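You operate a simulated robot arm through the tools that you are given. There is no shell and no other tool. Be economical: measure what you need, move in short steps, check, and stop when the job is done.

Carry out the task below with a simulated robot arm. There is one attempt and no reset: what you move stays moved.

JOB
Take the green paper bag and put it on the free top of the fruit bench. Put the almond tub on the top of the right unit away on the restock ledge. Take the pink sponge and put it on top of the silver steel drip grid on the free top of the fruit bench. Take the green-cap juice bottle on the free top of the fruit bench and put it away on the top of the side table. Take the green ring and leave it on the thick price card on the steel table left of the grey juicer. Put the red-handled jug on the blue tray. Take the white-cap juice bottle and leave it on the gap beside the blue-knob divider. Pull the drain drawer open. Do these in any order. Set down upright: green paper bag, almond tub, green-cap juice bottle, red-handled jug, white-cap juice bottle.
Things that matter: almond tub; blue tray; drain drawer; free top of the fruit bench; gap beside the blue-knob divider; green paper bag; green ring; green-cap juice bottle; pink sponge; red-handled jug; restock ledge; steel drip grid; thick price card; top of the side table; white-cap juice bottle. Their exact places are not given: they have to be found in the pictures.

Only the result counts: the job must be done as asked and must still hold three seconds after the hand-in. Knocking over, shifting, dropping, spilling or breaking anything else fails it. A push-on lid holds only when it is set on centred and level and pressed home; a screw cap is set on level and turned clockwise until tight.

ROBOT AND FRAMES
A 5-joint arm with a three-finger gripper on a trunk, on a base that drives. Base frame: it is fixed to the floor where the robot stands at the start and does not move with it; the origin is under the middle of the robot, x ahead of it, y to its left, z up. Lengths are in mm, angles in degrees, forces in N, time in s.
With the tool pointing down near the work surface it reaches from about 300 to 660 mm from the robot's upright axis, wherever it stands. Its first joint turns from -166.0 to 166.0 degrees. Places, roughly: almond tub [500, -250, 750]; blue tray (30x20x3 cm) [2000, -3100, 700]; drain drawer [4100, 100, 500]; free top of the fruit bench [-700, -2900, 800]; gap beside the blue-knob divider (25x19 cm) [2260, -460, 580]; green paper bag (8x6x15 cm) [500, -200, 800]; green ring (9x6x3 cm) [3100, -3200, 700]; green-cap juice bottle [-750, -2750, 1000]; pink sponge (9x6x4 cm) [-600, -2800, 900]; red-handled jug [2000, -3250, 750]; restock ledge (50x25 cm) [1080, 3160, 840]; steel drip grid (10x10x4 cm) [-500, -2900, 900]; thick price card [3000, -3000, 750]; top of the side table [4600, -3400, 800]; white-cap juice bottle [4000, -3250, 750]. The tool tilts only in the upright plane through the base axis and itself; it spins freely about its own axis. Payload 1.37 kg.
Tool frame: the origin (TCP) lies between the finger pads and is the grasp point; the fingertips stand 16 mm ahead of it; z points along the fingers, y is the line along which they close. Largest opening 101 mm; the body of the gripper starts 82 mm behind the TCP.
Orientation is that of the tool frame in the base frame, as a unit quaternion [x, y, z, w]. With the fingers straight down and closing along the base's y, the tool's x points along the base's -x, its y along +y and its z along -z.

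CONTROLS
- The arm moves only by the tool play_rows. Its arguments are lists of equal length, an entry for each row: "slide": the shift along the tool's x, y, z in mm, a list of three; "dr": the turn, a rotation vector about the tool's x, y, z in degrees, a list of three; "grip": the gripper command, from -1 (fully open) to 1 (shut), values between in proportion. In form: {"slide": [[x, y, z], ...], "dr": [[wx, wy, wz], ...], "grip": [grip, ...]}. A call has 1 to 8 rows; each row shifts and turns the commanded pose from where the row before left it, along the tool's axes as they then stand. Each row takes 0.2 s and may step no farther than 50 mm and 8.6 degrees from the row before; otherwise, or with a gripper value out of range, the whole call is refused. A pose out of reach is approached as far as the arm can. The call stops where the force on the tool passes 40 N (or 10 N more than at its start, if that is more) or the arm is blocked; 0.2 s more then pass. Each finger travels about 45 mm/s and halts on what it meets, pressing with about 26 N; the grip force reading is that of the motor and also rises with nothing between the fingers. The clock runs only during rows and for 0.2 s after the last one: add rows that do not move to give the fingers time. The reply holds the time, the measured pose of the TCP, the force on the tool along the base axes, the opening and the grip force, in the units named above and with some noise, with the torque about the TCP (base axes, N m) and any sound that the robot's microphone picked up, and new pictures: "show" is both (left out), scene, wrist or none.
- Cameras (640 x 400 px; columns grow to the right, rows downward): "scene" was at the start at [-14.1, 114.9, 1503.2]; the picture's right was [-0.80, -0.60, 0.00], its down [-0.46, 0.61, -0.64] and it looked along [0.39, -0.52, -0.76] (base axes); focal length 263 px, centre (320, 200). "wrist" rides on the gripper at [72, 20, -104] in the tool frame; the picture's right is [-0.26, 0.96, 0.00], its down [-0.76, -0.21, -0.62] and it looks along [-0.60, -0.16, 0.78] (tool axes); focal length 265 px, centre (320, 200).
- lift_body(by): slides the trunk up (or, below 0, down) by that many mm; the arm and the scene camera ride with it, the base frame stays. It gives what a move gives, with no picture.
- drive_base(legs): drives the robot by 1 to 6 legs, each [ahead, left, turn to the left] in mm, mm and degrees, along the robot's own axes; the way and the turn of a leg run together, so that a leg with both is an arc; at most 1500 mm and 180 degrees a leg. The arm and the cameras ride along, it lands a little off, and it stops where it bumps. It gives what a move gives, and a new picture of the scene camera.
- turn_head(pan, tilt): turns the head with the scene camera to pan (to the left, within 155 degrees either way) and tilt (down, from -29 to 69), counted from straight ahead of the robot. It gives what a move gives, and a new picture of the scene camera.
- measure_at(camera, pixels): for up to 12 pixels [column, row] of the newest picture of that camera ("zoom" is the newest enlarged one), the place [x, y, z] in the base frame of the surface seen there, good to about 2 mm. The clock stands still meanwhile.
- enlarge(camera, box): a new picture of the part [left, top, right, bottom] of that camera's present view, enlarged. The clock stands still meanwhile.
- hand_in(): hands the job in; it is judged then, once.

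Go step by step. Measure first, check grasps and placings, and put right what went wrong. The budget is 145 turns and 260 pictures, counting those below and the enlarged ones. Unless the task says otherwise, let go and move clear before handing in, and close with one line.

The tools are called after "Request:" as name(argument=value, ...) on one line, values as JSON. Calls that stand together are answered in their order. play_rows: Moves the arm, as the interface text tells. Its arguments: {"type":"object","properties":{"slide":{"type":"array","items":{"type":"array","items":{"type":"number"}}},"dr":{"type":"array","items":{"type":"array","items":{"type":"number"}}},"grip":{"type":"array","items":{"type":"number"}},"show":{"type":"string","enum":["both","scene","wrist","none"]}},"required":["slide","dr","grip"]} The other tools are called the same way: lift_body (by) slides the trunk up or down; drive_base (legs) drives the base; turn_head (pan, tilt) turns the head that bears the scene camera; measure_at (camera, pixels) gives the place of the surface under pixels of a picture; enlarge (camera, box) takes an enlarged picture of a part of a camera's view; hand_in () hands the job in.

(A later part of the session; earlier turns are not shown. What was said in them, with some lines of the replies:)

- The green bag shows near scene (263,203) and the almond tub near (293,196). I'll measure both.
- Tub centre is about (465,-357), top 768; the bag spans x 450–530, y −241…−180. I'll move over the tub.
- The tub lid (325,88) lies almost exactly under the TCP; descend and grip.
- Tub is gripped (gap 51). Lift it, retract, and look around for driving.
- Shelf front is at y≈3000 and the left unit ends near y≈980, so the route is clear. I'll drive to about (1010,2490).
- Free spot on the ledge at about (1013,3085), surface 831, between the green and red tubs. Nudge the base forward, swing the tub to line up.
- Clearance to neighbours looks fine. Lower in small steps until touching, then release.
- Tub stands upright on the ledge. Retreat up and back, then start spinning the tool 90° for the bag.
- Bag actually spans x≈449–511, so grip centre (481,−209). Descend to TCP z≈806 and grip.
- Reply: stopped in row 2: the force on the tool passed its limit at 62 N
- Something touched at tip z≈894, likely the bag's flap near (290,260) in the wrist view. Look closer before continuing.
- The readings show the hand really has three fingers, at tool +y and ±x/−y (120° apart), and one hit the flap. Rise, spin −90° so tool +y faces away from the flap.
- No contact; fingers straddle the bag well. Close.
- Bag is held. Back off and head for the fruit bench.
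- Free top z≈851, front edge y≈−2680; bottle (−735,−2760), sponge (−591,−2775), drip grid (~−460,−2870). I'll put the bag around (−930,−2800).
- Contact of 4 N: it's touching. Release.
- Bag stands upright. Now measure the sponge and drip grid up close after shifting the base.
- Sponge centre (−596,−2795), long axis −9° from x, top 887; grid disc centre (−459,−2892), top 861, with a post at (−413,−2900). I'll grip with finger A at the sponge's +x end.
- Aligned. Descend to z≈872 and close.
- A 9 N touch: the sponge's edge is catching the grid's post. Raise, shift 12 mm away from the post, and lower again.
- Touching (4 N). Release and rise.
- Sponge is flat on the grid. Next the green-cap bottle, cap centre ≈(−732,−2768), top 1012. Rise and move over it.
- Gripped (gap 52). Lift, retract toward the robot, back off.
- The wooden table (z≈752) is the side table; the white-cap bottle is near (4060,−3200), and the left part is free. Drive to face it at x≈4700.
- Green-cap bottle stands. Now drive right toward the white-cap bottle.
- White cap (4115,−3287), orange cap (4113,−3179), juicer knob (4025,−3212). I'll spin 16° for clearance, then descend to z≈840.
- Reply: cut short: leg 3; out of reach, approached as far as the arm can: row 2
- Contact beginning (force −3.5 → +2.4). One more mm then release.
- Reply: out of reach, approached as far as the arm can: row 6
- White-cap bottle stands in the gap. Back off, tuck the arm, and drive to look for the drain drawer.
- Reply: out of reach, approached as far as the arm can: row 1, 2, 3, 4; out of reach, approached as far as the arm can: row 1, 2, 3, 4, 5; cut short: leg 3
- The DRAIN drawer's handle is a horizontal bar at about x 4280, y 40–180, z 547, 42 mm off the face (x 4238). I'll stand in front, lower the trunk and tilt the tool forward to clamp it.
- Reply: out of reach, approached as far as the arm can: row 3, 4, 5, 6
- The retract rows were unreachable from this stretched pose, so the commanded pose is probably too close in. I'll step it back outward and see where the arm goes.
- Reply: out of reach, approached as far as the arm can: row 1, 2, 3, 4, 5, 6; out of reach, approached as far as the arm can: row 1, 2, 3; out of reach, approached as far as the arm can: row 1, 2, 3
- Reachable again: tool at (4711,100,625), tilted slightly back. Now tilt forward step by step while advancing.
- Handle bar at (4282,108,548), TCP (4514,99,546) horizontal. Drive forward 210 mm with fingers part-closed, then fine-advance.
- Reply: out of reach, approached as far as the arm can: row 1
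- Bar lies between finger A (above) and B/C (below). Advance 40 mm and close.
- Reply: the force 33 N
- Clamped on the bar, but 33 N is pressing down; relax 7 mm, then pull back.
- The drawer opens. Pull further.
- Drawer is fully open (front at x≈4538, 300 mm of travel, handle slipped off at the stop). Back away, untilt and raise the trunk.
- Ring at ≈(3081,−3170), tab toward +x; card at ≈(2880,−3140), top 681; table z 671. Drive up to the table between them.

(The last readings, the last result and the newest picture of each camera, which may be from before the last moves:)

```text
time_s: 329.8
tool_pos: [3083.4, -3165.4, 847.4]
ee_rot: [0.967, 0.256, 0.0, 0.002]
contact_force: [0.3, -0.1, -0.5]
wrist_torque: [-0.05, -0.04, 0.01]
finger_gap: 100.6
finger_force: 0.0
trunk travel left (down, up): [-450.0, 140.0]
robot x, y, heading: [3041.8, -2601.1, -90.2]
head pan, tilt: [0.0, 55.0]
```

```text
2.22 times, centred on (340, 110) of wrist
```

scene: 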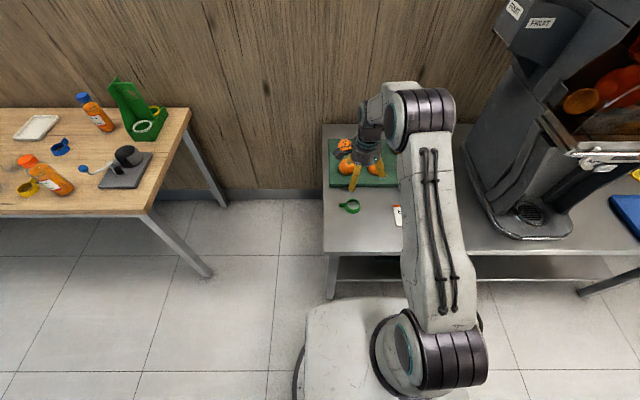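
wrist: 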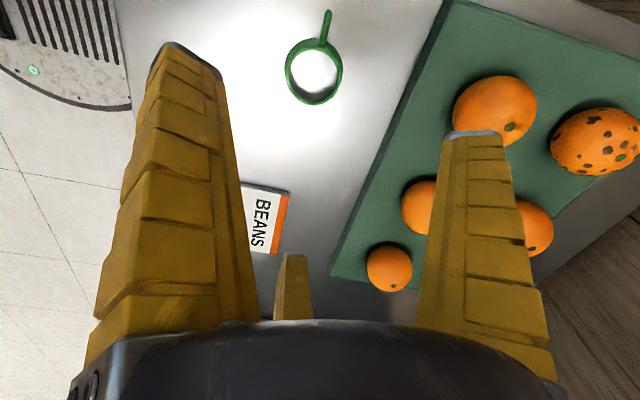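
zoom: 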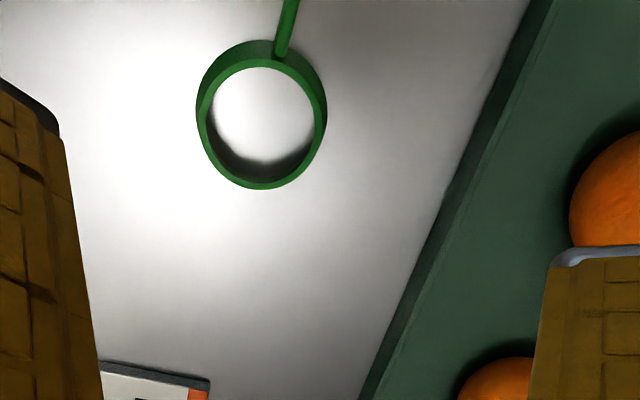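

Request:
measure_at(camera="zoom", pixels=[[203, 120], [322, 120], [260, 185], [262, 65], [218, 75], [310, 75], [286, 20], [289, 3], [215, 165], [308, 165], [430, 250], [262, 130]])

Request:
measure_at(camera="wrist", pixels=[[328, 14], [325, 30], [285, 193], [246, 186], [270, 252], [355, 255]])

```text
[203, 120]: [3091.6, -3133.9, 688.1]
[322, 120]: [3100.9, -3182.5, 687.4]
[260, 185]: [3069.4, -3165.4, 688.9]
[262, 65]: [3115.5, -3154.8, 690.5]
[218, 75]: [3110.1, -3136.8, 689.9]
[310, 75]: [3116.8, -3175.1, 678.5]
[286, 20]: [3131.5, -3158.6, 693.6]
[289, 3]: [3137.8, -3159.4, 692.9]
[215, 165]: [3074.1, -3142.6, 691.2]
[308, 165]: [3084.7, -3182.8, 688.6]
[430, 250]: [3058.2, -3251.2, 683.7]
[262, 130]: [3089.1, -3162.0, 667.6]
```

```text
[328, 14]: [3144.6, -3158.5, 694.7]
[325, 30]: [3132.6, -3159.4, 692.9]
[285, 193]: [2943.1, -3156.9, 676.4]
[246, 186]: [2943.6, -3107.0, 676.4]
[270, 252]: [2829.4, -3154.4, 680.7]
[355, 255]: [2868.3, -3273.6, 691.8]
```

Ring centre (3092,−3159), outer Ø≈49, top 690, tab toward +x. Descend with fingers at −60/60/180° clear of the tab.

Request:
play_rows(slide=[[10.8, -0.8, 40], [0, 0, 40], [0, 0, 40], [0, 0, 25], [0, 0, 11], [0, 0, 0]], dr=[[0, 0, 0], [0, 0, 0], [0, 0, 0], [0, 0, 0], [0, 0, 0], [0, 0, 0]], grip=[-0.6, -0.6, -0.6, -0.6, -0.6, -0.6], show="wrist")

```text
time_s: 331.2
tool_pos: [3091.6, -3161.5, 690.7]
ee_rot: [0.967, 0.256, 0.0, 0.002]
contact_force: [0.3, -0.3, -0.8]
wrist_torque: [-0.01, -0.01, 0.02]
finger_gap: 82.8
finger_force: 1.3
trunk travel left (down, up): [-450.0, 140.0]
robot x, y, heading: [3040.7, -2596.7, -90.0]
head pan, tilt: [0.0, 55.0]
```

wrist: 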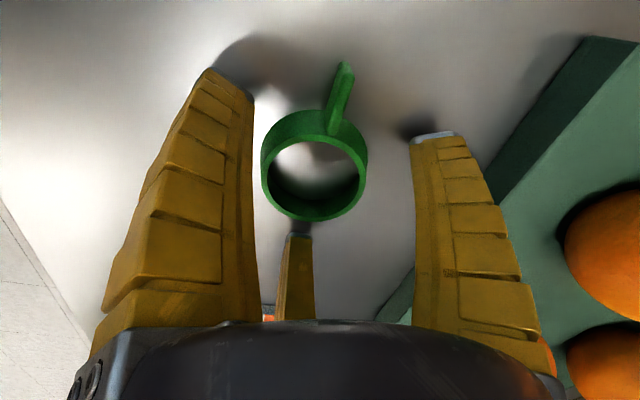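

Request:
play_rows(slide=[[1, -1, 3], [0, 0, 0], [0, 0, 0], [0, 0, 0], [0, 0, 0]], dr=[[0, 0, 0], [0, 0, 0], [0, 0, 0], [0, 0, 0], [0, 0, 0]], grip=[-0.3, 0, 0.4, 1, 1], show="none")

Request:
play_rows(slide=[[0, 0, -10], [0, 0, -30], [0, 0, -30]], dr=[[0, 0, 0], [0, 0, 0], [0, 0, 0]], grip=[1, 1, 1], show="both")

```text
time_s: 332.4
tool_pos: [3093.0, -3159.8, 689.8]
ee_rot: [0.967, 0.255, -0.001, 0.003]
contact_force: [-1.0, 1.2, 5.5]
wrist_torque: [-0.01, -0.14, 0.07]
finger_gap: 47.1
finger_force: 25.8
trunk travel left (down, up): [-450.0, 140.0]
robot x, y, heading: [3043.9, -2601.6, -90.2]
head pan, tilt: [0.0, 55.0]
```

```text
time_s: 333.2
tool_pos: [3094.4, -3158.4, 759.1]
ee_rot: [0.967, 0.255, -0.001, 0.001]
contact_force: [-0.5, 0.2, -0.8]
wrist_torque: [0.01, -0.03, -0.03]
finger_gap: 46.4
finger_force: 25.7
trunk travel left (down, up): [-450.0, 140.0]
robot x, y, heading: [3041.1, -2601.2, -90.1]
head pan, tilt: [0.0, 55.0]
```

scene: 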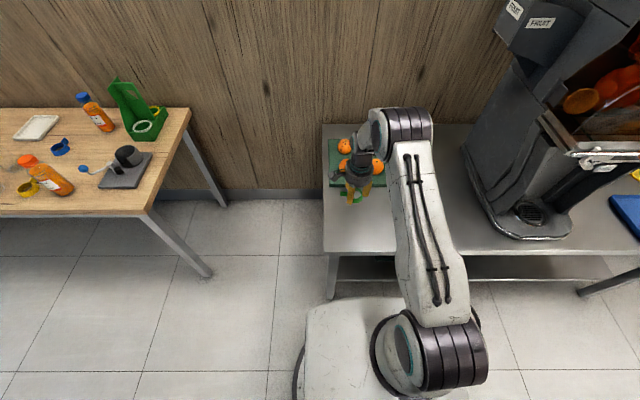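
wrist: 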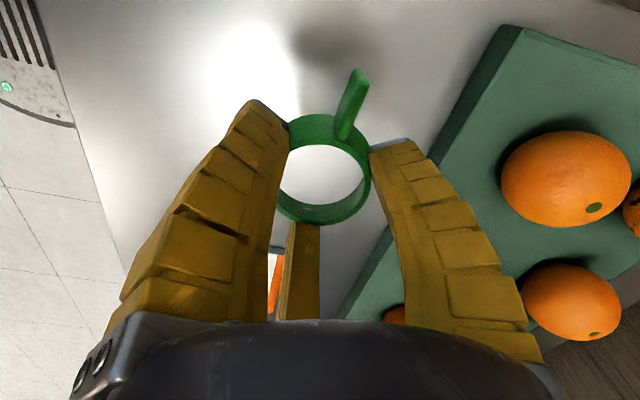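

Ring is held with its tab at +x. Move partway to view the card.

Request:
play_rows(slide=[[-35, -28, 0], [-35, -28, 0], [0, 0, -40]], dr=[[0, 0, 0], [0, 0, 0], [0, 0, 0]], grip=[1, 1, 1], show="wrist")

```text
time_s: 334.0
tool_pos: [3005.5, -3144.8, 800.0]
ee_rot: [0.967, 0.255, -0.001, 0.001]
contact_force: [-1.2, -0.1, 0.2]
wrist_torque: [0.01, 0.02, 0.01]
finger_gap: 44.7
finger_force: 26.2
trunk travel left (down, up): [-450.0, 140.0]
robot x, y, heading: [3040.3, -2598.6, -90.2]
head pan, tilt: [0.0, 55.0]
```

wrist: 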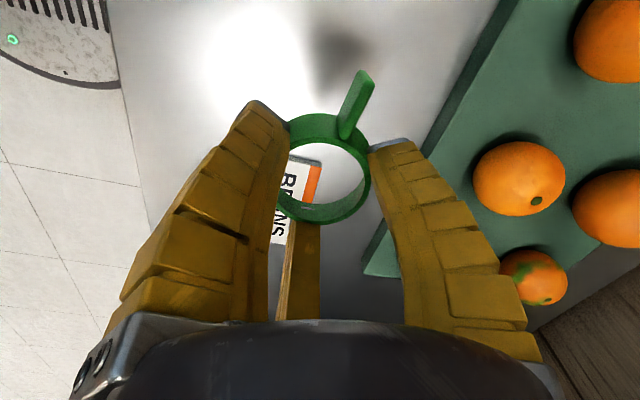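

Request:
measure_at(camera="wrist", pixels=[[320, 166], [312, 195], [292, 160], [276, 240], [285, 215], [340, 165]])

Request:
turn_head(pan=-20, tilt=60)

```text
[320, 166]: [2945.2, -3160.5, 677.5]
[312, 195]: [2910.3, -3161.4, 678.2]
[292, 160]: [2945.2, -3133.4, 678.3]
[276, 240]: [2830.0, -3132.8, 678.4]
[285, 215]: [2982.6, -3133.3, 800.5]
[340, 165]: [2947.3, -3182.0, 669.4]
```

```text
time_s: 334.8
tool_pos: [3004.4, -3145.5, 800.1]
ee_rot: [0.967, 0.255, -0.001, 0.002]
contact_force: [-0.2, -1.0, -0.2]
wrist_torque: [0.01, 0.01, 0.03]
finger_gap: 43.8
finger_force: 26.5
trunk travel left (down, up): [-450.0, 140.0]
robot x, y, heading: [3042.5, -2602.7, -90.3]
head pan, tilt: [-20.0, 60.0]
```

scene: 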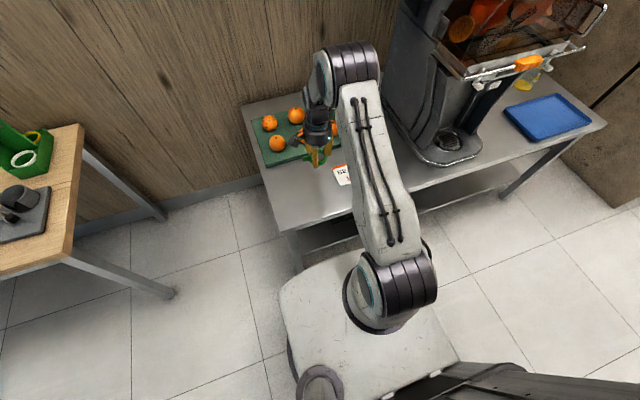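

Request:
measure_at(camera="scene", pixels=[[337, 181], [340, 184], [345, 183], [338, 187], [335, 172]])

```text
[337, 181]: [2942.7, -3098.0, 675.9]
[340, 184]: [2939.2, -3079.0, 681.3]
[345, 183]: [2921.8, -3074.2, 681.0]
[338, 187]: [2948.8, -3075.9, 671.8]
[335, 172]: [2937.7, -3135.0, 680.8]
```

Request:
play_rows(slide=[[-34.1, -30.1, 0], [-34.1, -30.1, 0], [-34.1, -30.1, 0], [0, 0, 45], [0, 0, 40], [0, 0, 8]], dr=[[0, 0, 0], [0, 0, 0], [0, 0, 0], [0, 0, 0], [0, 0, 0], [0, 0, 0]], grip=[1, 1, 1, 1, 1, 1], show="wrist")

```text
time_s: 336.2
tool_pos: [2871.8, -3116.0, 706.8]
ee_rot: [0.967, 0.256, 0.001, 0.001]
contact_force: [-0.5, 0.8, -0.6]
wrist_torque: [0.0, 0.01, 0.02]
finger_gap: 42.4
finger_force: 26.2
trunk travel left (down, up): [-450.0, 140.0]
robot x, y, heading: [3041.5, -2598.4, -90.1]
head pan, tilt: [-20.0, 60.0]
```

wrist: 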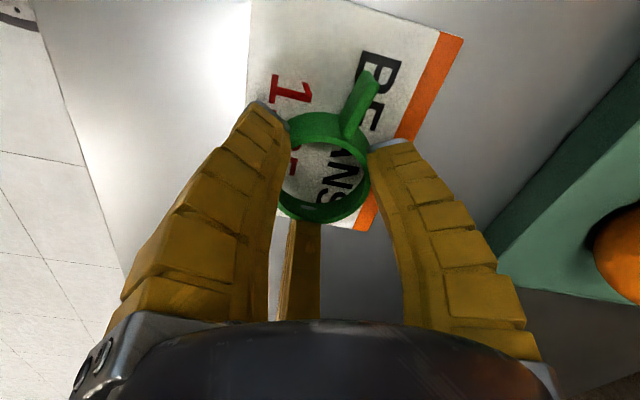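

Request:
play_rows(slide=[[6, 2, 0], [0, 0, 2], [0, 0, 2], [0, 0, 0]], dr=[[0, 0, 0], [0, 0, 0], [0, 0, 0], [0, 0, 0]], grip=[1, 1, 1, 1], show="none")

Request:
play_rows(slide=[[0, 0, 1.5], [0, 0, 1.5], [0, 0, 0]], dr=[[0, 0, 0], [0, 0, 0], [0, 0, 0]], grip=[1, 1, 1], show="none")

```text
time_s: 337.2
tool_pos: [2876.9, -3115.8, 701.7]
ee_rot: [0.967, 0.256, -0.001, 0.001]
contact_force: [0.5, 1.2, 4.2]
wrist_torque: [0.02, -0.22, 0.07]
finger_gap: 41.8
finger_force: 26.0
trunk travel left (down, up): [-450.0, 140.0]
robot x, y, heading: [3043.1, -2599.1, -90.1]
head pan, tilt: [-20.0, 60.0]
```

```text
time_s: 338.0
tool_pos: [2877.8, -3115.9, 700.8]
ee_rot: [0.967, 0.255, -0.002, 0.003]
contact_force: [-4.5, 5.3, 21.9]
wrist_torque: [0.35, -0.21, 0.14]
finger_gap: 43.1
finger_force: 25.3
trunk travel left (down, up): [-450.0, 140.0]
robot x, y, heading: [3042.0, -2603.1, -90.3]
head pan, tilt: [-20.0, 60.0]
```

Contact (over 20 N); ease up 1.5 mm, release and rise.

Request:
play_rows(slide=[[0, 0, -1.5], [0, 0, 0], [0, 0, 0], [0, 0, 0], [0, 0, 0]], dr=[[0, 0, 0], [0, 0, 0], [0, 0, 0], [0, 0, 0], [0, 0, 0]], grip=[1, 0.3, 0, -0.4, -0.6], show="none")

Request:
play_rows(slide=[[0, 0, -20], [0, 0, -45], [0, 0, -45], [0, 0, -45], [0, 0, -45]], dr=[[0, 0, 0], [0, 0, 0], [0, 0, 0], [0, 0, 0], [0, 0, 0]], grip=[-0.6, -1, -1, -1, -1], show="both")

```text
time_s: 339.2
tool_pos: [2876.8, -3116.2, 699.8]
ee_rot: [0.967, 0.255, 0.0, 0.001]
contact_force: [0.5, -0.3, 0.5]
wrist_torque: [0.04, 0.0, 0.02]
finger_gap: 82.9
finger_force: 1.4
trunk travel left (down, up): [-450.0, 140.0]
robot x, y, heading: [3041.2, -2599.2, -90.2]
head pan, tilt: [-20.0, 60.0]
```

```text
time_s: 340.4
tool_pos: [2877.5, -3113.8, 902.9]
ee_rot: [0.967, 0.254, 0.0, 0.001]
contact_force: [-0.2, 0.1, -0.3]
wrist_torque: [-0.02, 0.01, 0.03]
finger_gap: 100.6
finger_force: 0.1
trunk travel left (down, up): [-450.0, 140.0]
robot x, y, heading: [3036.5, -2601.5, -90.2]
head pan, tilt: [-20.0, 60.0]
```

scene: 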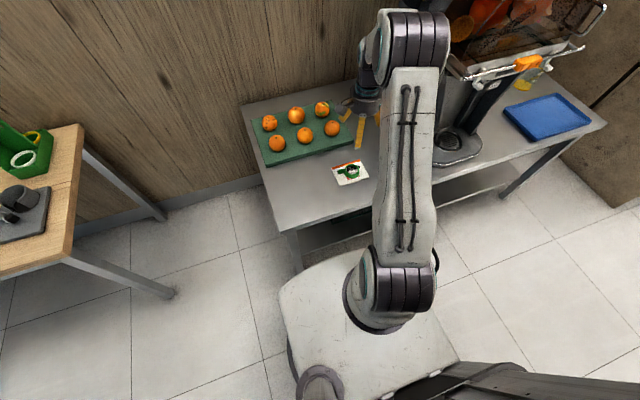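
wrist: 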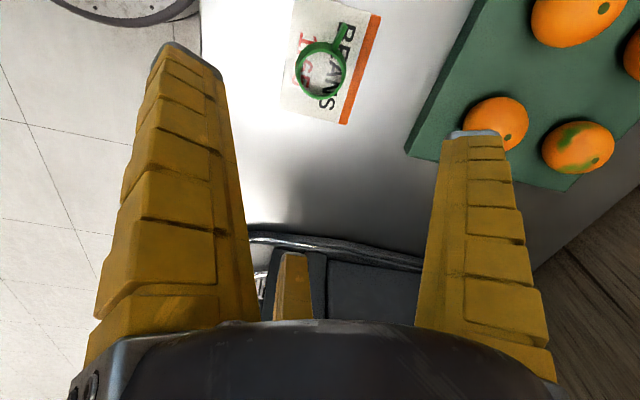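

Ring sits on the card. Back off and go to the tray/jug end.

Request:
drive_base(legs=[[-450, 0, 0], [0, -1000, 0], [0, 0, 0.3]])

Request:
turn_head(pan=0, tilt=40)

Request:
enlarge(camera="scene", box=[200, 80, 440, 240])

```text
time_s: 348.2
tool_pos: [1883.1, -2654.8, 900.9]
ee_rot: [0.967, 0.253, -0.001, 0.0]
contact_force: [0.7, 0.5, -0.4]
wrist_torque: [-0.02, 0.02, -0.01]
finger_gap: 100.5
finger_force: 0.1
trunk travel left (down, up): [-450.0, 140.0]
robot x, y, heading: [2048.3, -2143.5, -90.2]
head pan, tilt: [-20.0, 60.0]
```

scene: 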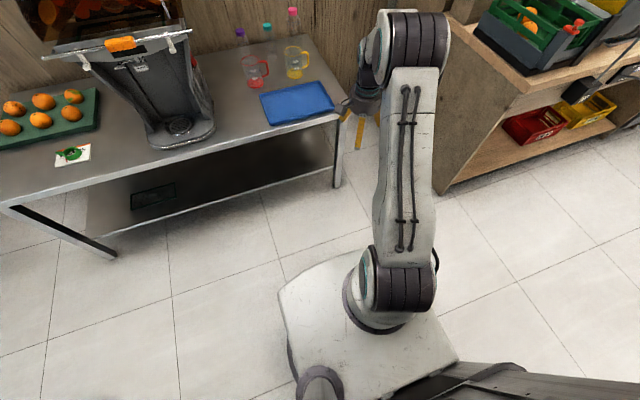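

```text
time_s: 349.0
tool_pos: [1883.7, -2655.2, 902.7]
ee_rot: [0.968, 0.253, -0.001, 0.001]
contact_force: [-0.5, 0.0, 0.1]
wrist_torque: [0.02, 0.01, -0.02]
finger_gap: 100.7
finger_force: 0.1
trunk travel left (down, up): [-450.0, 140.0]
robot x, y, heading: [2048.8, -2146.4, -90.0]
head pan, tilt: [0.0, 40.0]
```

scene: 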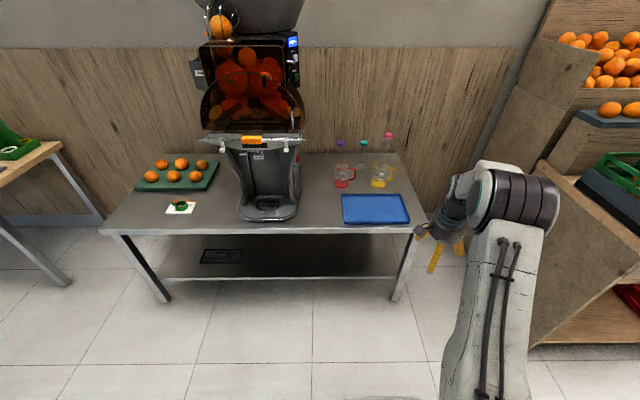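

```text
2.50 times, centred on (320, 160) of scene
```

zoom: 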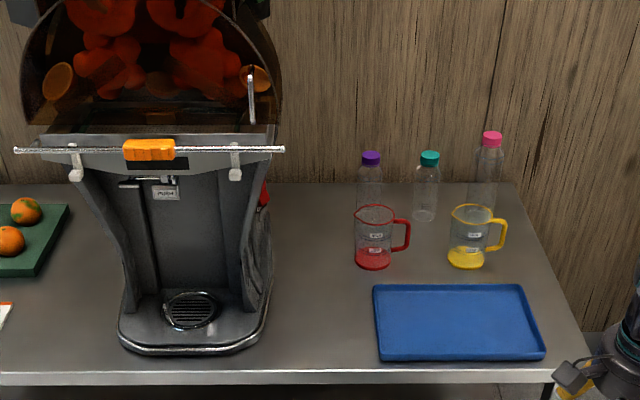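

Request:
measure_at(camera="zoom", pixels=[[357, 212], [391, 215], [374, 206], [372, 262], [358, 262], [388, 262], [408, 235], [395, 222], [378, 290], [528, 290], [540, 355], [384, 355]])

Request:
measure_at(camera="zoom", pixels=[[455, 212], [450, 262], [370, 158], [428, 160], [460, 320], [374, 224], [275, 150], [260, 300], [374, 272]])

```text
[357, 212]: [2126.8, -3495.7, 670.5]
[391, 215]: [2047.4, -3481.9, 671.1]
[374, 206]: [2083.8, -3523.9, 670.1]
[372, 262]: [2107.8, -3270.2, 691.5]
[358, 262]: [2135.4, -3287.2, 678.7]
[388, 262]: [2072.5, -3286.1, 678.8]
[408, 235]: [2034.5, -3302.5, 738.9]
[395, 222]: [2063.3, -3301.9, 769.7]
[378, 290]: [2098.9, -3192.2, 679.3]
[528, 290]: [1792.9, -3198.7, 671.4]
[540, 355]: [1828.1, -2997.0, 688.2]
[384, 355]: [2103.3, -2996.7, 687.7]
```

```text
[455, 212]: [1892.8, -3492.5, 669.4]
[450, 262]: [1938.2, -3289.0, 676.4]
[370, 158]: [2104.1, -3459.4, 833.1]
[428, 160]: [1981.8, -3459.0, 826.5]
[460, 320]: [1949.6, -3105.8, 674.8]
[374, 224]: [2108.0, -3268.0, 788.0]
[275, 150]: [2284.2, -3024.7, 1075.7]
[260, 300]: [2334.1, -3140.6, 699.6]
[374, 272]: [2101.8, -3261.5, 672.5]
```

Red-handled jug centre ≈(2104,−3300), handle toward −x (x≈2030); tray spans x 1800–2100, y −3197…−2997, floor 675. Drive in and spin the tool so fingers avoid the handle.

Request:
drive_base(legs=[[515, 30, 0]])

Request:
play_rows(slide=[[0, 0, 0], [0, 0, 0], [0, 0, 0], [0, 0, 0], [0, 0, 0], [0, 0, 0], [0, 0, 0]], dr=[[0, 0, -8.5], [0, 0, -8.5], [0, 0, -8.5], [0, 0, -8.5], [0, 0, -8.5], [0, 0, -8.5], [0, 0, -8.5]], grip=[-1, -1, -1, -1, -1, -1, -1], show="scene")

```text
time_s: 352.0
tool_pos: [1910.0, -3170.1, 901.9]
ee_rot: [0.968, 0.253, -0.001, 0.001]
contact_force: [0.3, 0.5, -0.4]
wrist_torque: [0.03, -0.03, -0.01]
finger_gap: 100.7
finger_force: 0.0
trunk travel left (down, up): [-450.0, 140.0]
robot x, y, heading: [2077.3, -2654.7, -90.9]
head pan, tilt: [0.0, 40.0]
```

scene: 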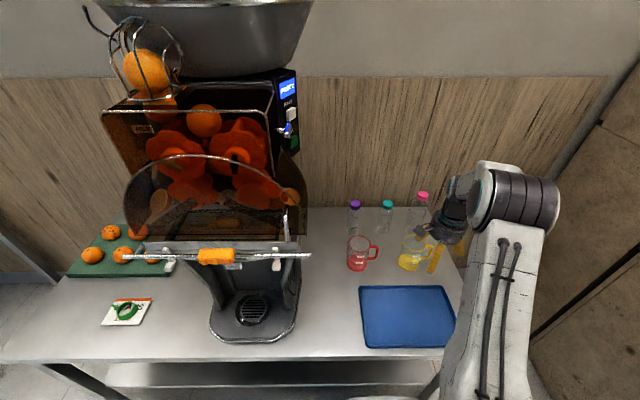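

```text
time_s: 353.6
tool_pos: [1910.2, -3169.9, 903.2]
ee_rot: [0.714, 0.7, -0.001, 0.0]
contact_force: [-0.4, 0.8, -0.3]
wrist_torque: [0.0, -0.04, 0.01]
finger_gap: 100.5
finger_force: 0.0
trunk travel left (down, up): [-450.0, 140.0]
robot x, y, heading: [2077.5, -2653.3, -90.5]
head pan, tilt: [0.0, 40.0]
```

scene: 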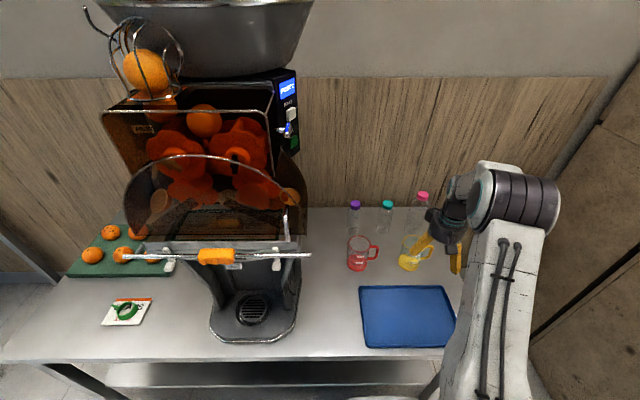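

Request:
play_rows(slide=[[-20, 39, 0], [-20, 39, 0], [-20, 39, 0], [-20, 39, 0], [-20, 38, 0]], dr=[[0, 0, 0], [0, 0, 0], [0, 0, 0], [0, 0, 0], [0, 0, 0]], grip=[-1, -1, -1, -1, -1])

Request:
enlarge(camera="wrist", box=[200, 0, 440, 160])

```text
time_s: 354.8
tool_pos: [2102.1, -3275.8, 901.3]
ee_rot: [0.715, 0.699, 0.0, 0.001]
contact_force: [0.0, -0.3, 1.2]
wrist_torque: [0.02, 0.01, -0.01]
finger_gap: 100.8
finger_force: 0.0
trunk travel left (down, up): [-450.0, 140.0]
robot x, y, heading: [2076.0, -2657.4, -90.3]
head pan, tilt: [0.0, 40.0]
```

scene: 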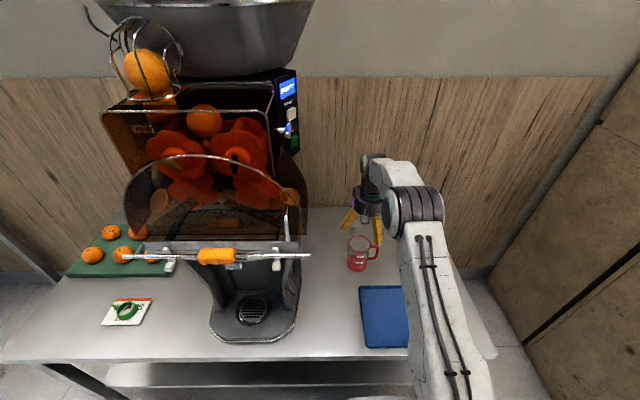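
wrist: 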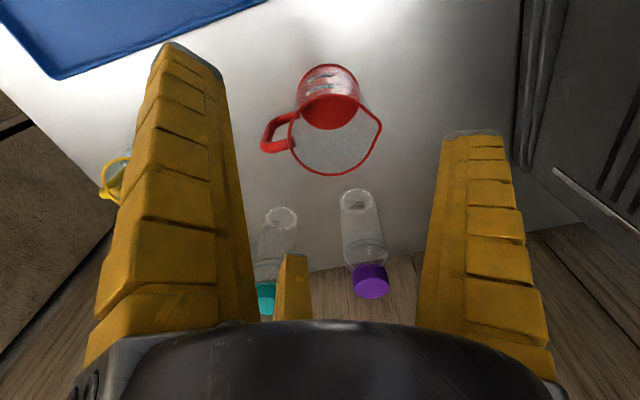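

```text
2.50 times, centred on (320, 80) of wrist
```

zoom: 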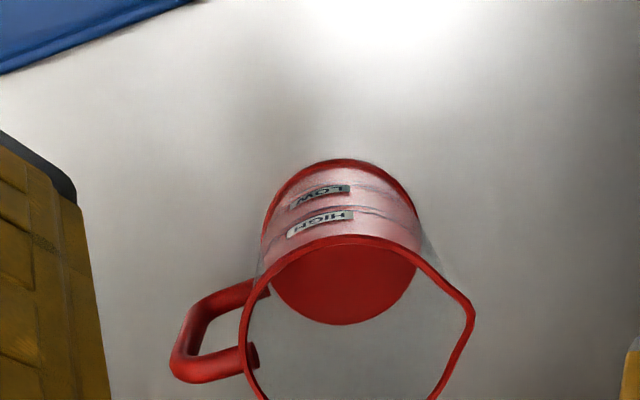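

Request:
measure_at(camera="wrist", pixels=[[291, 140], [382, 125], [335, 174], [330, 94], [306, 100], [372, 155], [305, 168], [262, 147], [270, 126], [330, 66], [330, 128]])

```text
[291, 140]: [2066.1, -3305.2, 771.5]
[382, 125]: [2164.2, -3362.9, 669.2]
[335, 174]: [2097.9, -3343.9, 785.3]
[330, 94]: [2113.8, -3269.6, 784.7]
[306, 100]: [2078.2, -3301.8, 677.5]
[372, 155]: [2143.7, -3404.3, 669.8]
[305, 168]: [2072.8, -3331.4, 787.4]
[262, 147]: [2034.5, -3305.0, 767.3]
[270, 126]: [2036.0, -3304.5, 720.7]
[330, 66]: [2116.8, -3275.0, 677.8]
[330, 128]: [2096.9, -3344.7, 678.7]
```

Jug rim centre ≈(2104,−3307), Ø≈75, top 786; handle at 180°, spout at 0°. I'll creep the base 12 mm closer and turn fingers to 25/145/265°.

Request:
drive_base(legs=[[14, 25, 0]])

Request:
play_rows(slide=[[0, 0, 0], [0, 0, 0], [0, 0, 0]], dr=[[0, 0, -8.3], [0, 0, -8.3], [0, 0, -8.3]], grip=[-1, -1, -1], show="none")

```text
time_s: 355.6
tool_pos: [2127.5, -3290.5, 902.1]
ee_rot: [0.715, 0.699, -0.001, 0.001]
contact_force: [0.7, 0.3, -0.1]
wrist_torque: [0.03, 0.02, -0.01]
finger_gap: 100.7
finger_force: 0.1
trunk travel left (down, up): [-450.0, 140.0]
robot x, y, heading: [2098.6, -2667.7, -90.5]
head pan, tilt: [0.0, 40.0]
```

scene: 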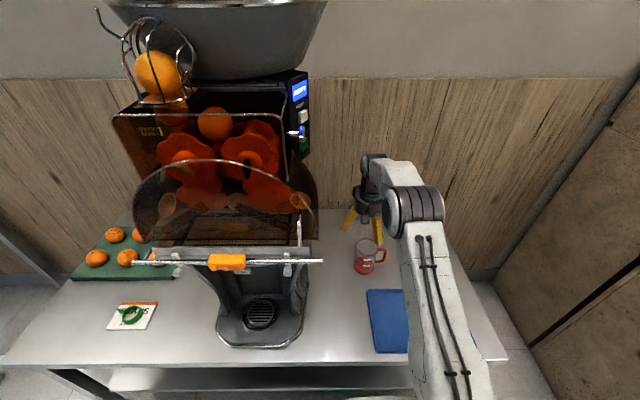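

```text
time_s: 356.4
tool_pos: [2127.4, -3288.7, 899.8]
ee_rot: [0.547, 0.837, -0.002, 0.0]
contact_force: [0.9, 0.1, -0.4]
wrist_torque: [0.02, 0.01, 0.03]
finger_gap: 100.7
finger_force: 0.0
trunk travel left (down, up): [-450.0, 140.0]
robot x, y, heading: [2105.4, -2672.0, -90.4]
head pan, tilt: [0.0, 40.0]
```

Request:
play_rows(slide=[[-7.4, -28.8, 0], [0, 0, 40]], dr=[[0, 0, 0], [0, 0, 0]], grip=[-1, -1], show="wrist")

```text
time_s: 357.0
tool_pos: [2102.2, -3308.2, 859.0]
ee_rot: [0.547, 0.837, -0.001, 0.001]
contact_force: [-0.1, 0.1, -0.2]
wrist_torque: [0.0, -0.01, -0.01]
finger_gap: 100.6
finger_force: 0.1
trunk travel left (down, up): [-450.0, 140.0]
robot x, y, heading: [2099.5, -2673.8, -90.2]
head pan, tilt: [0.0, 40.0]
```

wrist: 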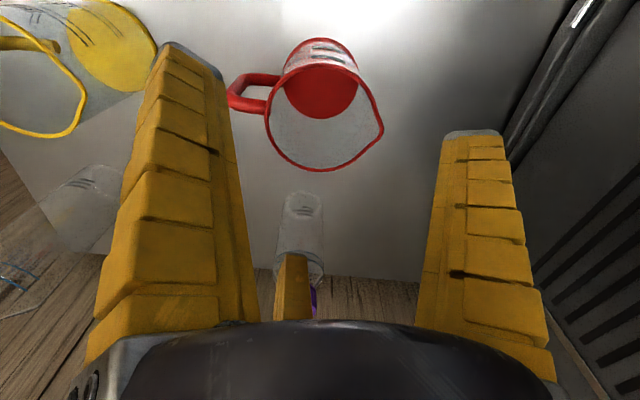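

Request:
measure_at(camera="wrist", pixels=[[312, 170], [322, 63], [266, 125], [275, 88], [290, 158], [383, 130], [372, 97], [236, 90], [322, 40], [345, 160]])

```text
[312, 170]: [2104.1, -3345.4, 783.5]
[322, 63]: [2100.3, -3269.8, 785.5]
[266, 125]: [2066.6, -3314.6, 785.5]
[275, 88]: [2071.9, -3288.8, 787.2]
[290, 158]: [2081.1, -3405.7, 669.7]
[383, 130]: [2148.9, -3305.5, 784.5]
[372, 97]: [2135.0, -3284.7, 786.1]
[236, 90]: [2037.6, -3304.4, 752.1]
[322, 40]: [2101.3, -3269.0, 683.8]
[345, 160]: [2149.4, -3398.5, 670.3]
```

Request:
play_rows(slide=[[0, 1, 30], [0, 0, 30], [0, 0, 30], [0, 0, 31], [0, 0, 0]], dr=[[0, 0, 0], [0, 0, 0], [0, 0, 0], [0, 0, 0], [0, 0, 0]], grip=[-1, -1, -1, -1, -1], show="both")

```text
time_s: 358.2
tool_pos: [2104.2, -3308.2, 739.8]
ee_rot: [0.547, 0.837, -0.001, 0.001]
contact_force: [-0.3, 0.8, 2.9]
wrist_torque: [0.0, -0.04, 0.05]
finger_gap: 102.0
finger_force: 0.1
trunk travel left (down, up): [-450.0, 140.0]
robot x, y, heading: [2105.2, -2670.6, -90.6]
head pan, tilt: [0.0, 40.0]
```

scene: 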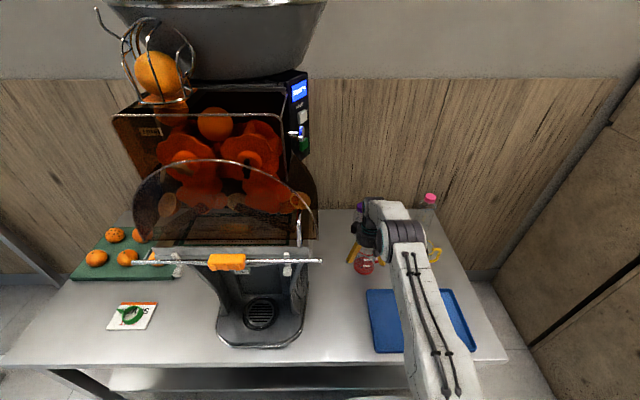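
wrist: 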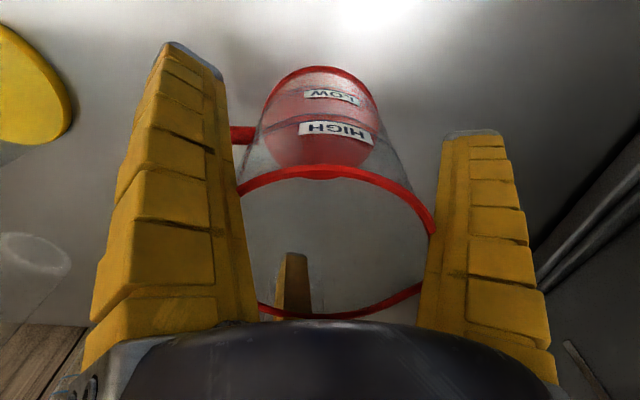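

Finger A is brushing the rim this low; raise 25 mm and grip higher.

Request:
play_rows(slide=[[0, 0, -13], [0, 0, -12], [0, 0, 0]], dr=[[0, 0, 0], [0, 0, 0], [0, 0, 0]], grip=[-1, -1, -1], show="wrist")

Request:
play_rows(slide=[[0, 0, 0], [0, 0, 0], [0, 0, 0], [0, 0, 0], [0, 0, 0]], dr=[[0, 0, 0], [0, 0, 0], [0, 0, 0], [0, 0, 0], [0, 0, 0]], grip=[-0.5, 0, 0.5, 1, 1], show="both")

```text
time_s: 359.0
tool_pos: [2104.7, -3308.3, 764.5]
ee_rot: [0.548, 0.837, 0.0, 0.001]
contact_force: [-0.6, -0.2, -0.4]
wrist_torque: [-0.01, 0.03, -0.01]
finger_gap: 100.7
finger_force: 0.1
trunk travel left (down, up): [-450.0, 140.0]
robot x, y, heading: [2101.1, -2671.7, -90.4]
head pan, tilt: [0.0, 40.0]
```

wrist: 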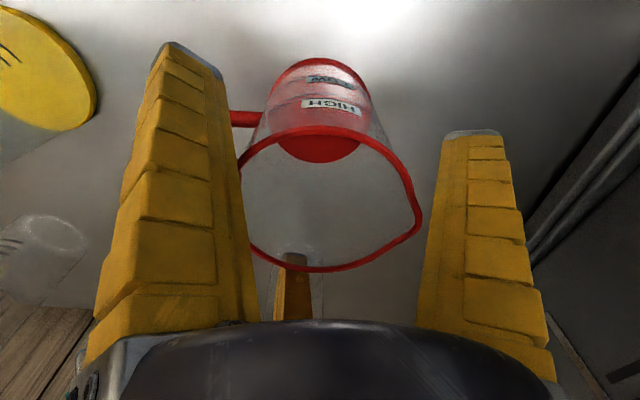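

```text
time_s: 360.2
tool_pos: [2104.6, -3307.3, 764.7]
ee_rot: [0.548, 0.837, -0.001, 0.001]
contact_force: [0.2, 0.4, -0.3]
wrist_torque: [-0.04, -0.03, -0.01]
finger_gap: 77.2
finger_force: 26.0
trunk travel left (down, up): [-450.0, 140.0]
robot x, y, heading: [2104.9, -2672.4, -90.5]
head pan, tilt: [0.0, 40.0]
```

scene: 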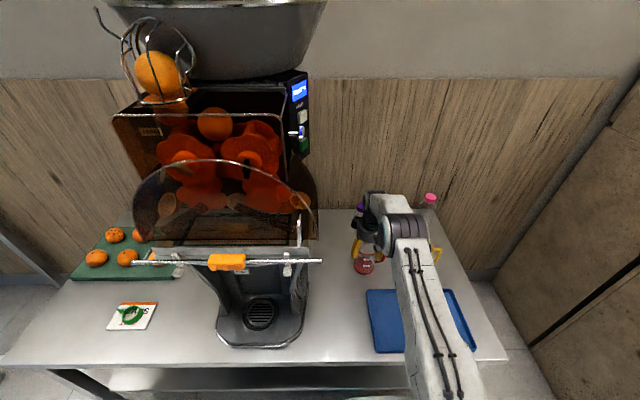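
wrist: 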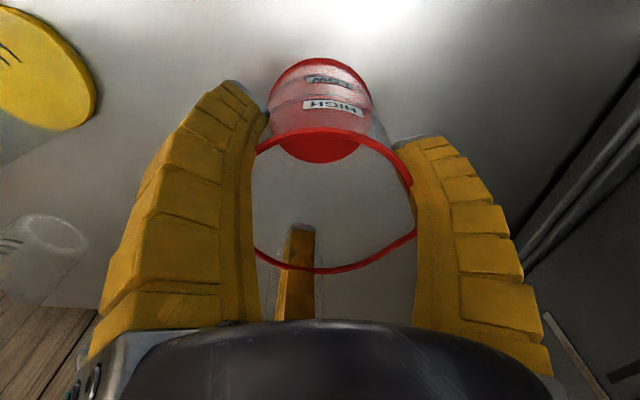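

Request:
play_rows(slide=[[0, 0, -5], [0, 0, -15], [0, 0, -25], [0, 0, -25]], dr=[[0, 0, 0], [0, 0, 0], [0, 0, 0], [0, 0, 0]], grip=[1, 1, 1, 1], show="both")

Request:
enlarge(camera="scene", box=[310, 170, 490, 360])

```text
time_s: 361.2
tool_pos: [2104.1, -3307.5, 834.8]
ee_rot: [0.548, 0.836, 0.0, 0.001]
contact_force: [-0.8, 0.3, -1.7]
wrist_torque: [0.01, 0.02, -0.01]
finger_gap: 76.8
finger_force: 26.0
trunk travel left (down, up): [-450.0, 140.0]
robot x, y, heading: [2099.8, -2671.4, -90.3]
head pan, tilt: [0.0, 40.0]
```

scene: 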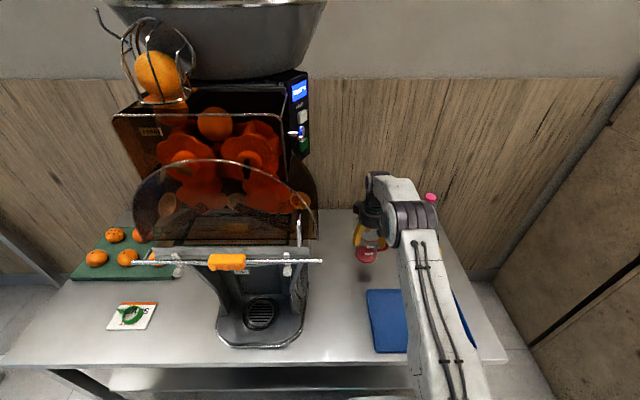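
wrist: 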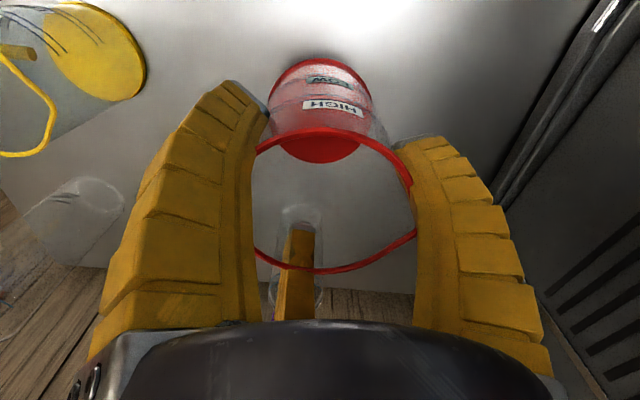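

```text
2.11 times, centred on (400, 265) of scene
```

zoom: 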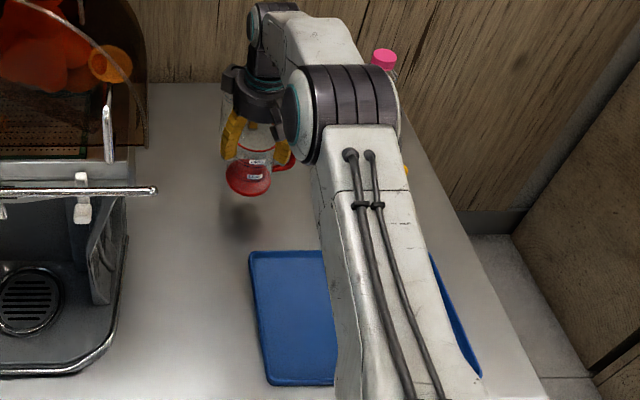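

Jug hangs level. Move toward the robot, then over the tray centre.

Request:
play_rows(slide=[[38, 16.6, 0], [38, 16.6, 0], [38, 16.6, 0], [38, 16.6, 0], [38, 16.6, 0], [18.6, -42.4, 0], [18.6, -42.4, 0], [18.6, -42.4, 0]], dr=[[0, 0, 0], [0, 0, 0], [0, 0, 0], [0, 0, 0], [0, 0, 0], [0, 0, 0], [0, 0, 0], [0, 0, 0]], grip=[1, 1, 1, 1, 1, 1, 1, 1], show="both")

Request:
play_rows(slide=[[0, 0, 30], [0, 0, 20], [0, 0, 9]], dr=[[0, 0, 0], [0, 0, 0], [0, 0, 0]], grip=[1, 1, 1], show="wrist")

```text
time_s: 363.0
tool_pos: [1966.1, -3101.4, 833.6]
ee_rot: [0.546, 0.838, -0.001, 0.0]
contact_force: [0.1, -1.0, -0.4]
wrist_torque: [-0.01, -0.03, -0.02]
finger_gap: 77.2
finger_force: 26.0
trunk travel left (down, up): [-450.0, 140.0]
robot x, y, heading: [2103.0, -2670.7, -90.7]
head pan, tilt: [0.0, 40.0]
```

scene: 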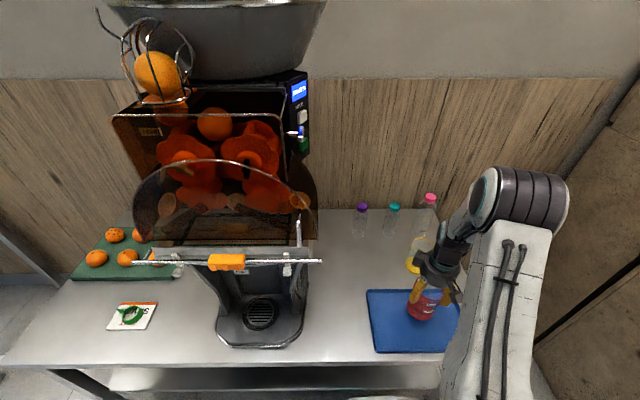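
wrist: 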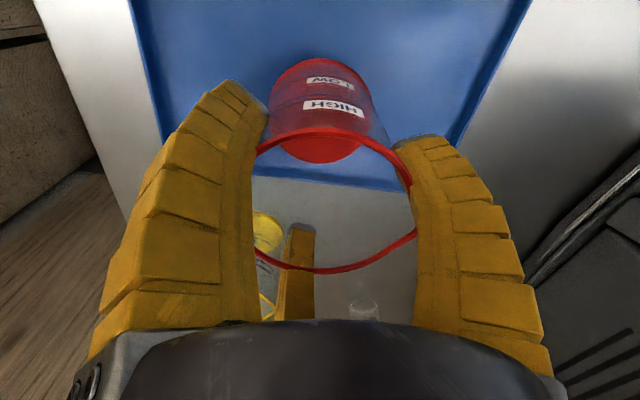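

```text
time_s: 363.8
tool_pos: [1965.6, -3099.8, 776.3]
ee_rot: [0.548, 0.836, 0.0, 0.0]
contact_force: [0.4, 0.4, -1.8]
wrist_torque: [-0.02, -0.01, 0.02]
finger_gap: 76.9
finger_force: 25.8
trunk travel left (down, up): [-450.0, 140.0]
robot x, y, heading: [2103.6, -2672.9, -90.4]
head pan, tilt: [0.0, 40.0]
```

wrist: 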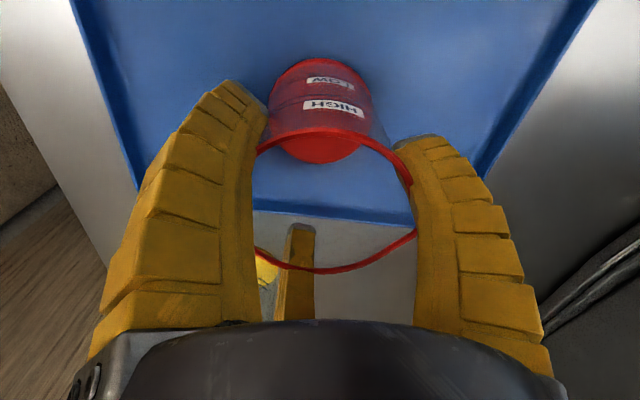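

Well inside the tray. Lower gently to contact (expected TCP ≈768).

Request:
play_rows(slide=[[0, 0, 3], [0, 0, 2.5], [0, 0, 1.5], [0, 0, 0]], dr=[[0, 0, 0], [0, 0, 0], [0, 0, 0], [0, 0, 0]], grip=[1, 1, 1, 1], show="none")

```text
time_s: 364.8
tool_pos: [1966.5, -3101.1, 769.8]
ee_rot: [0.547, 0.837, -0.001, 0.001]
contact_force: [0.1, -1.0, -1.3]
wrist_torque: [0.01, -0.03, 0.02]
finger_gap: 77.0
finger_force: 26.3
trunk travel left (down, up): [-450.0, 140.0]
robot x, y, heading: [2102.2, -2671.0, -90.2]
head pan, tilt: [0.0, 40.0]
```

Request:
play_rows(slide=[[0, 0, 1], [0, 0, 1], [0, 0, 0]], dr=[[0, 0, 0], [0, 0, 0], [0, 0, 0]], grip=[1, 1, 1], show="none")

```text
time_s: 365.6
tool_pos: [1965.3, -3101.4, 767.0]
ee_rot: [0.547, 0.837, -0.002, 0.001]
contact_force: [2.5, -1.1, 14.7]
wrist_torque: [-0.04, -0.53, -0.01]
finger_gap: 76.8
finger_force: 26.1
trunk travel left (down, up): [-450.0, 140.0]
robot x, y, heading: [2102.1, -2671.8, -90.6]
head pan, tilt: [0.0, 40.0]
```

Contact (15 N). Ease 0.7 mm, release, and rise.

Request:
play_rows(slide=[[0, 0, -0.7], [0, 0, 0], [0, 0, 0], [0, 0, 0], [0, 0, 0]], dr=[[0, 0, 0], [0, 0, 0], [0, 0, 0], [0, 0, 0], [0, 0, 0]], grip=[1, 0.2, -0.4, -1, -1], show="wrist")

Request:
play_rows(slide=[[0, 0, -15], [0, 0, -35], [0, 0, -45], [0, 0, -45]], dr=[[0, 0, 0], [0, 0, 0], [0, 0, 0], [0, 0, 0]], grip=[-1, -1, -1, -1], show="both")

```text
time_s: 366.8
tool_pos: [1965.2, -3100.4, 766.8]
ee_rot: [0.547, 0.837, -0.002, 0.0]
contact_force: [0.0, 0.6, 0.1]
wrist_torque: [-0.02, -0.01, 0.04]
finger_gap: 100.7
finger_force: 0.0
trunk travel left (down, up): [-450.0, 140.0]
robot x, y, heading: [2103.2, -2668.4, -90.8]
head pan, tilt: [0.0, 40.0]
```

wrist: 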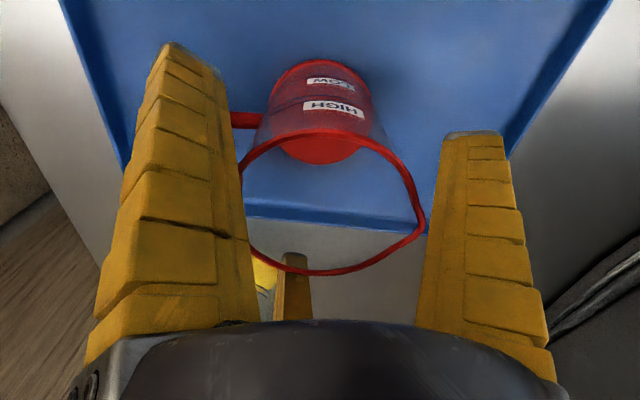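

```text
time_s: 367.8
tool_pos: [1966.0, -3098.4, 908.4]
ee_rot: [0.548, 0.837, -0.001, 0.001]
contact_force: [0.0, 0.4, -0.6]
wrist_torque: [-0.01, 0.02, -0.01]
finger_gap: 100.5
finger_force: 0.0
trunk travel left (down, up): [-450.0, 140.0]
robot x, y, heading: [2104.7, -2669.2, -90.5]
head pan, tilt: [0.0, 40.0]
```

scene: 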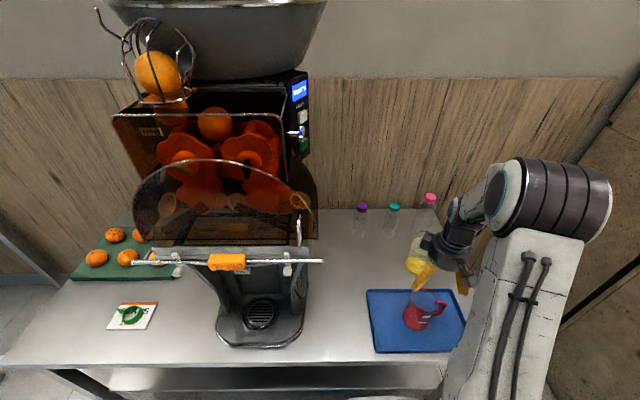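
wrist: 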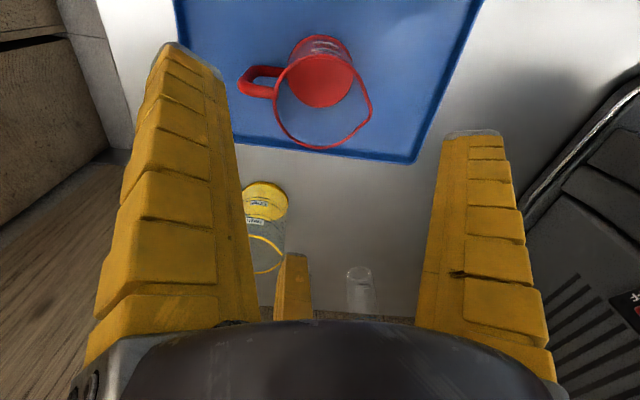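

Jug stands on the tray and the ring is on the card. Back clear and hand in.

Request:
drive_base(legs=[[-350, 0, 0]])

Request:
hand_in()

```text
time_s: 370.1
tool_pos: [1968.8, -2751.8, 908.5]
ee_rot: [0.545, 0.838, -0.001, 0.0]
contact_force: [-0.7, -0.5, 0.0]
wrist_torque: [-0.04, 0.01, 0.0]
finger_gap: 100.5
finger_force: 0.1
trunk travel left (down, up): [-450.0, 140.0]
robot x, y, heading: [2103.6, -2323.8, -90.1]
head pan, tilt: [0.0, 40.0]
```

scene: 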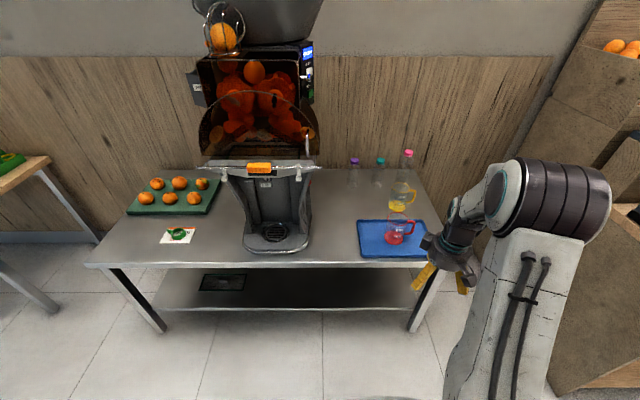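

```text
The job is handed in.
```

All eight parts of the job are done and handed in: the bag, tub, sponge, both bottles, ring and jug are in place and the drain drawer is open, each checked in the pictures right after it was done; no result has come back yet.
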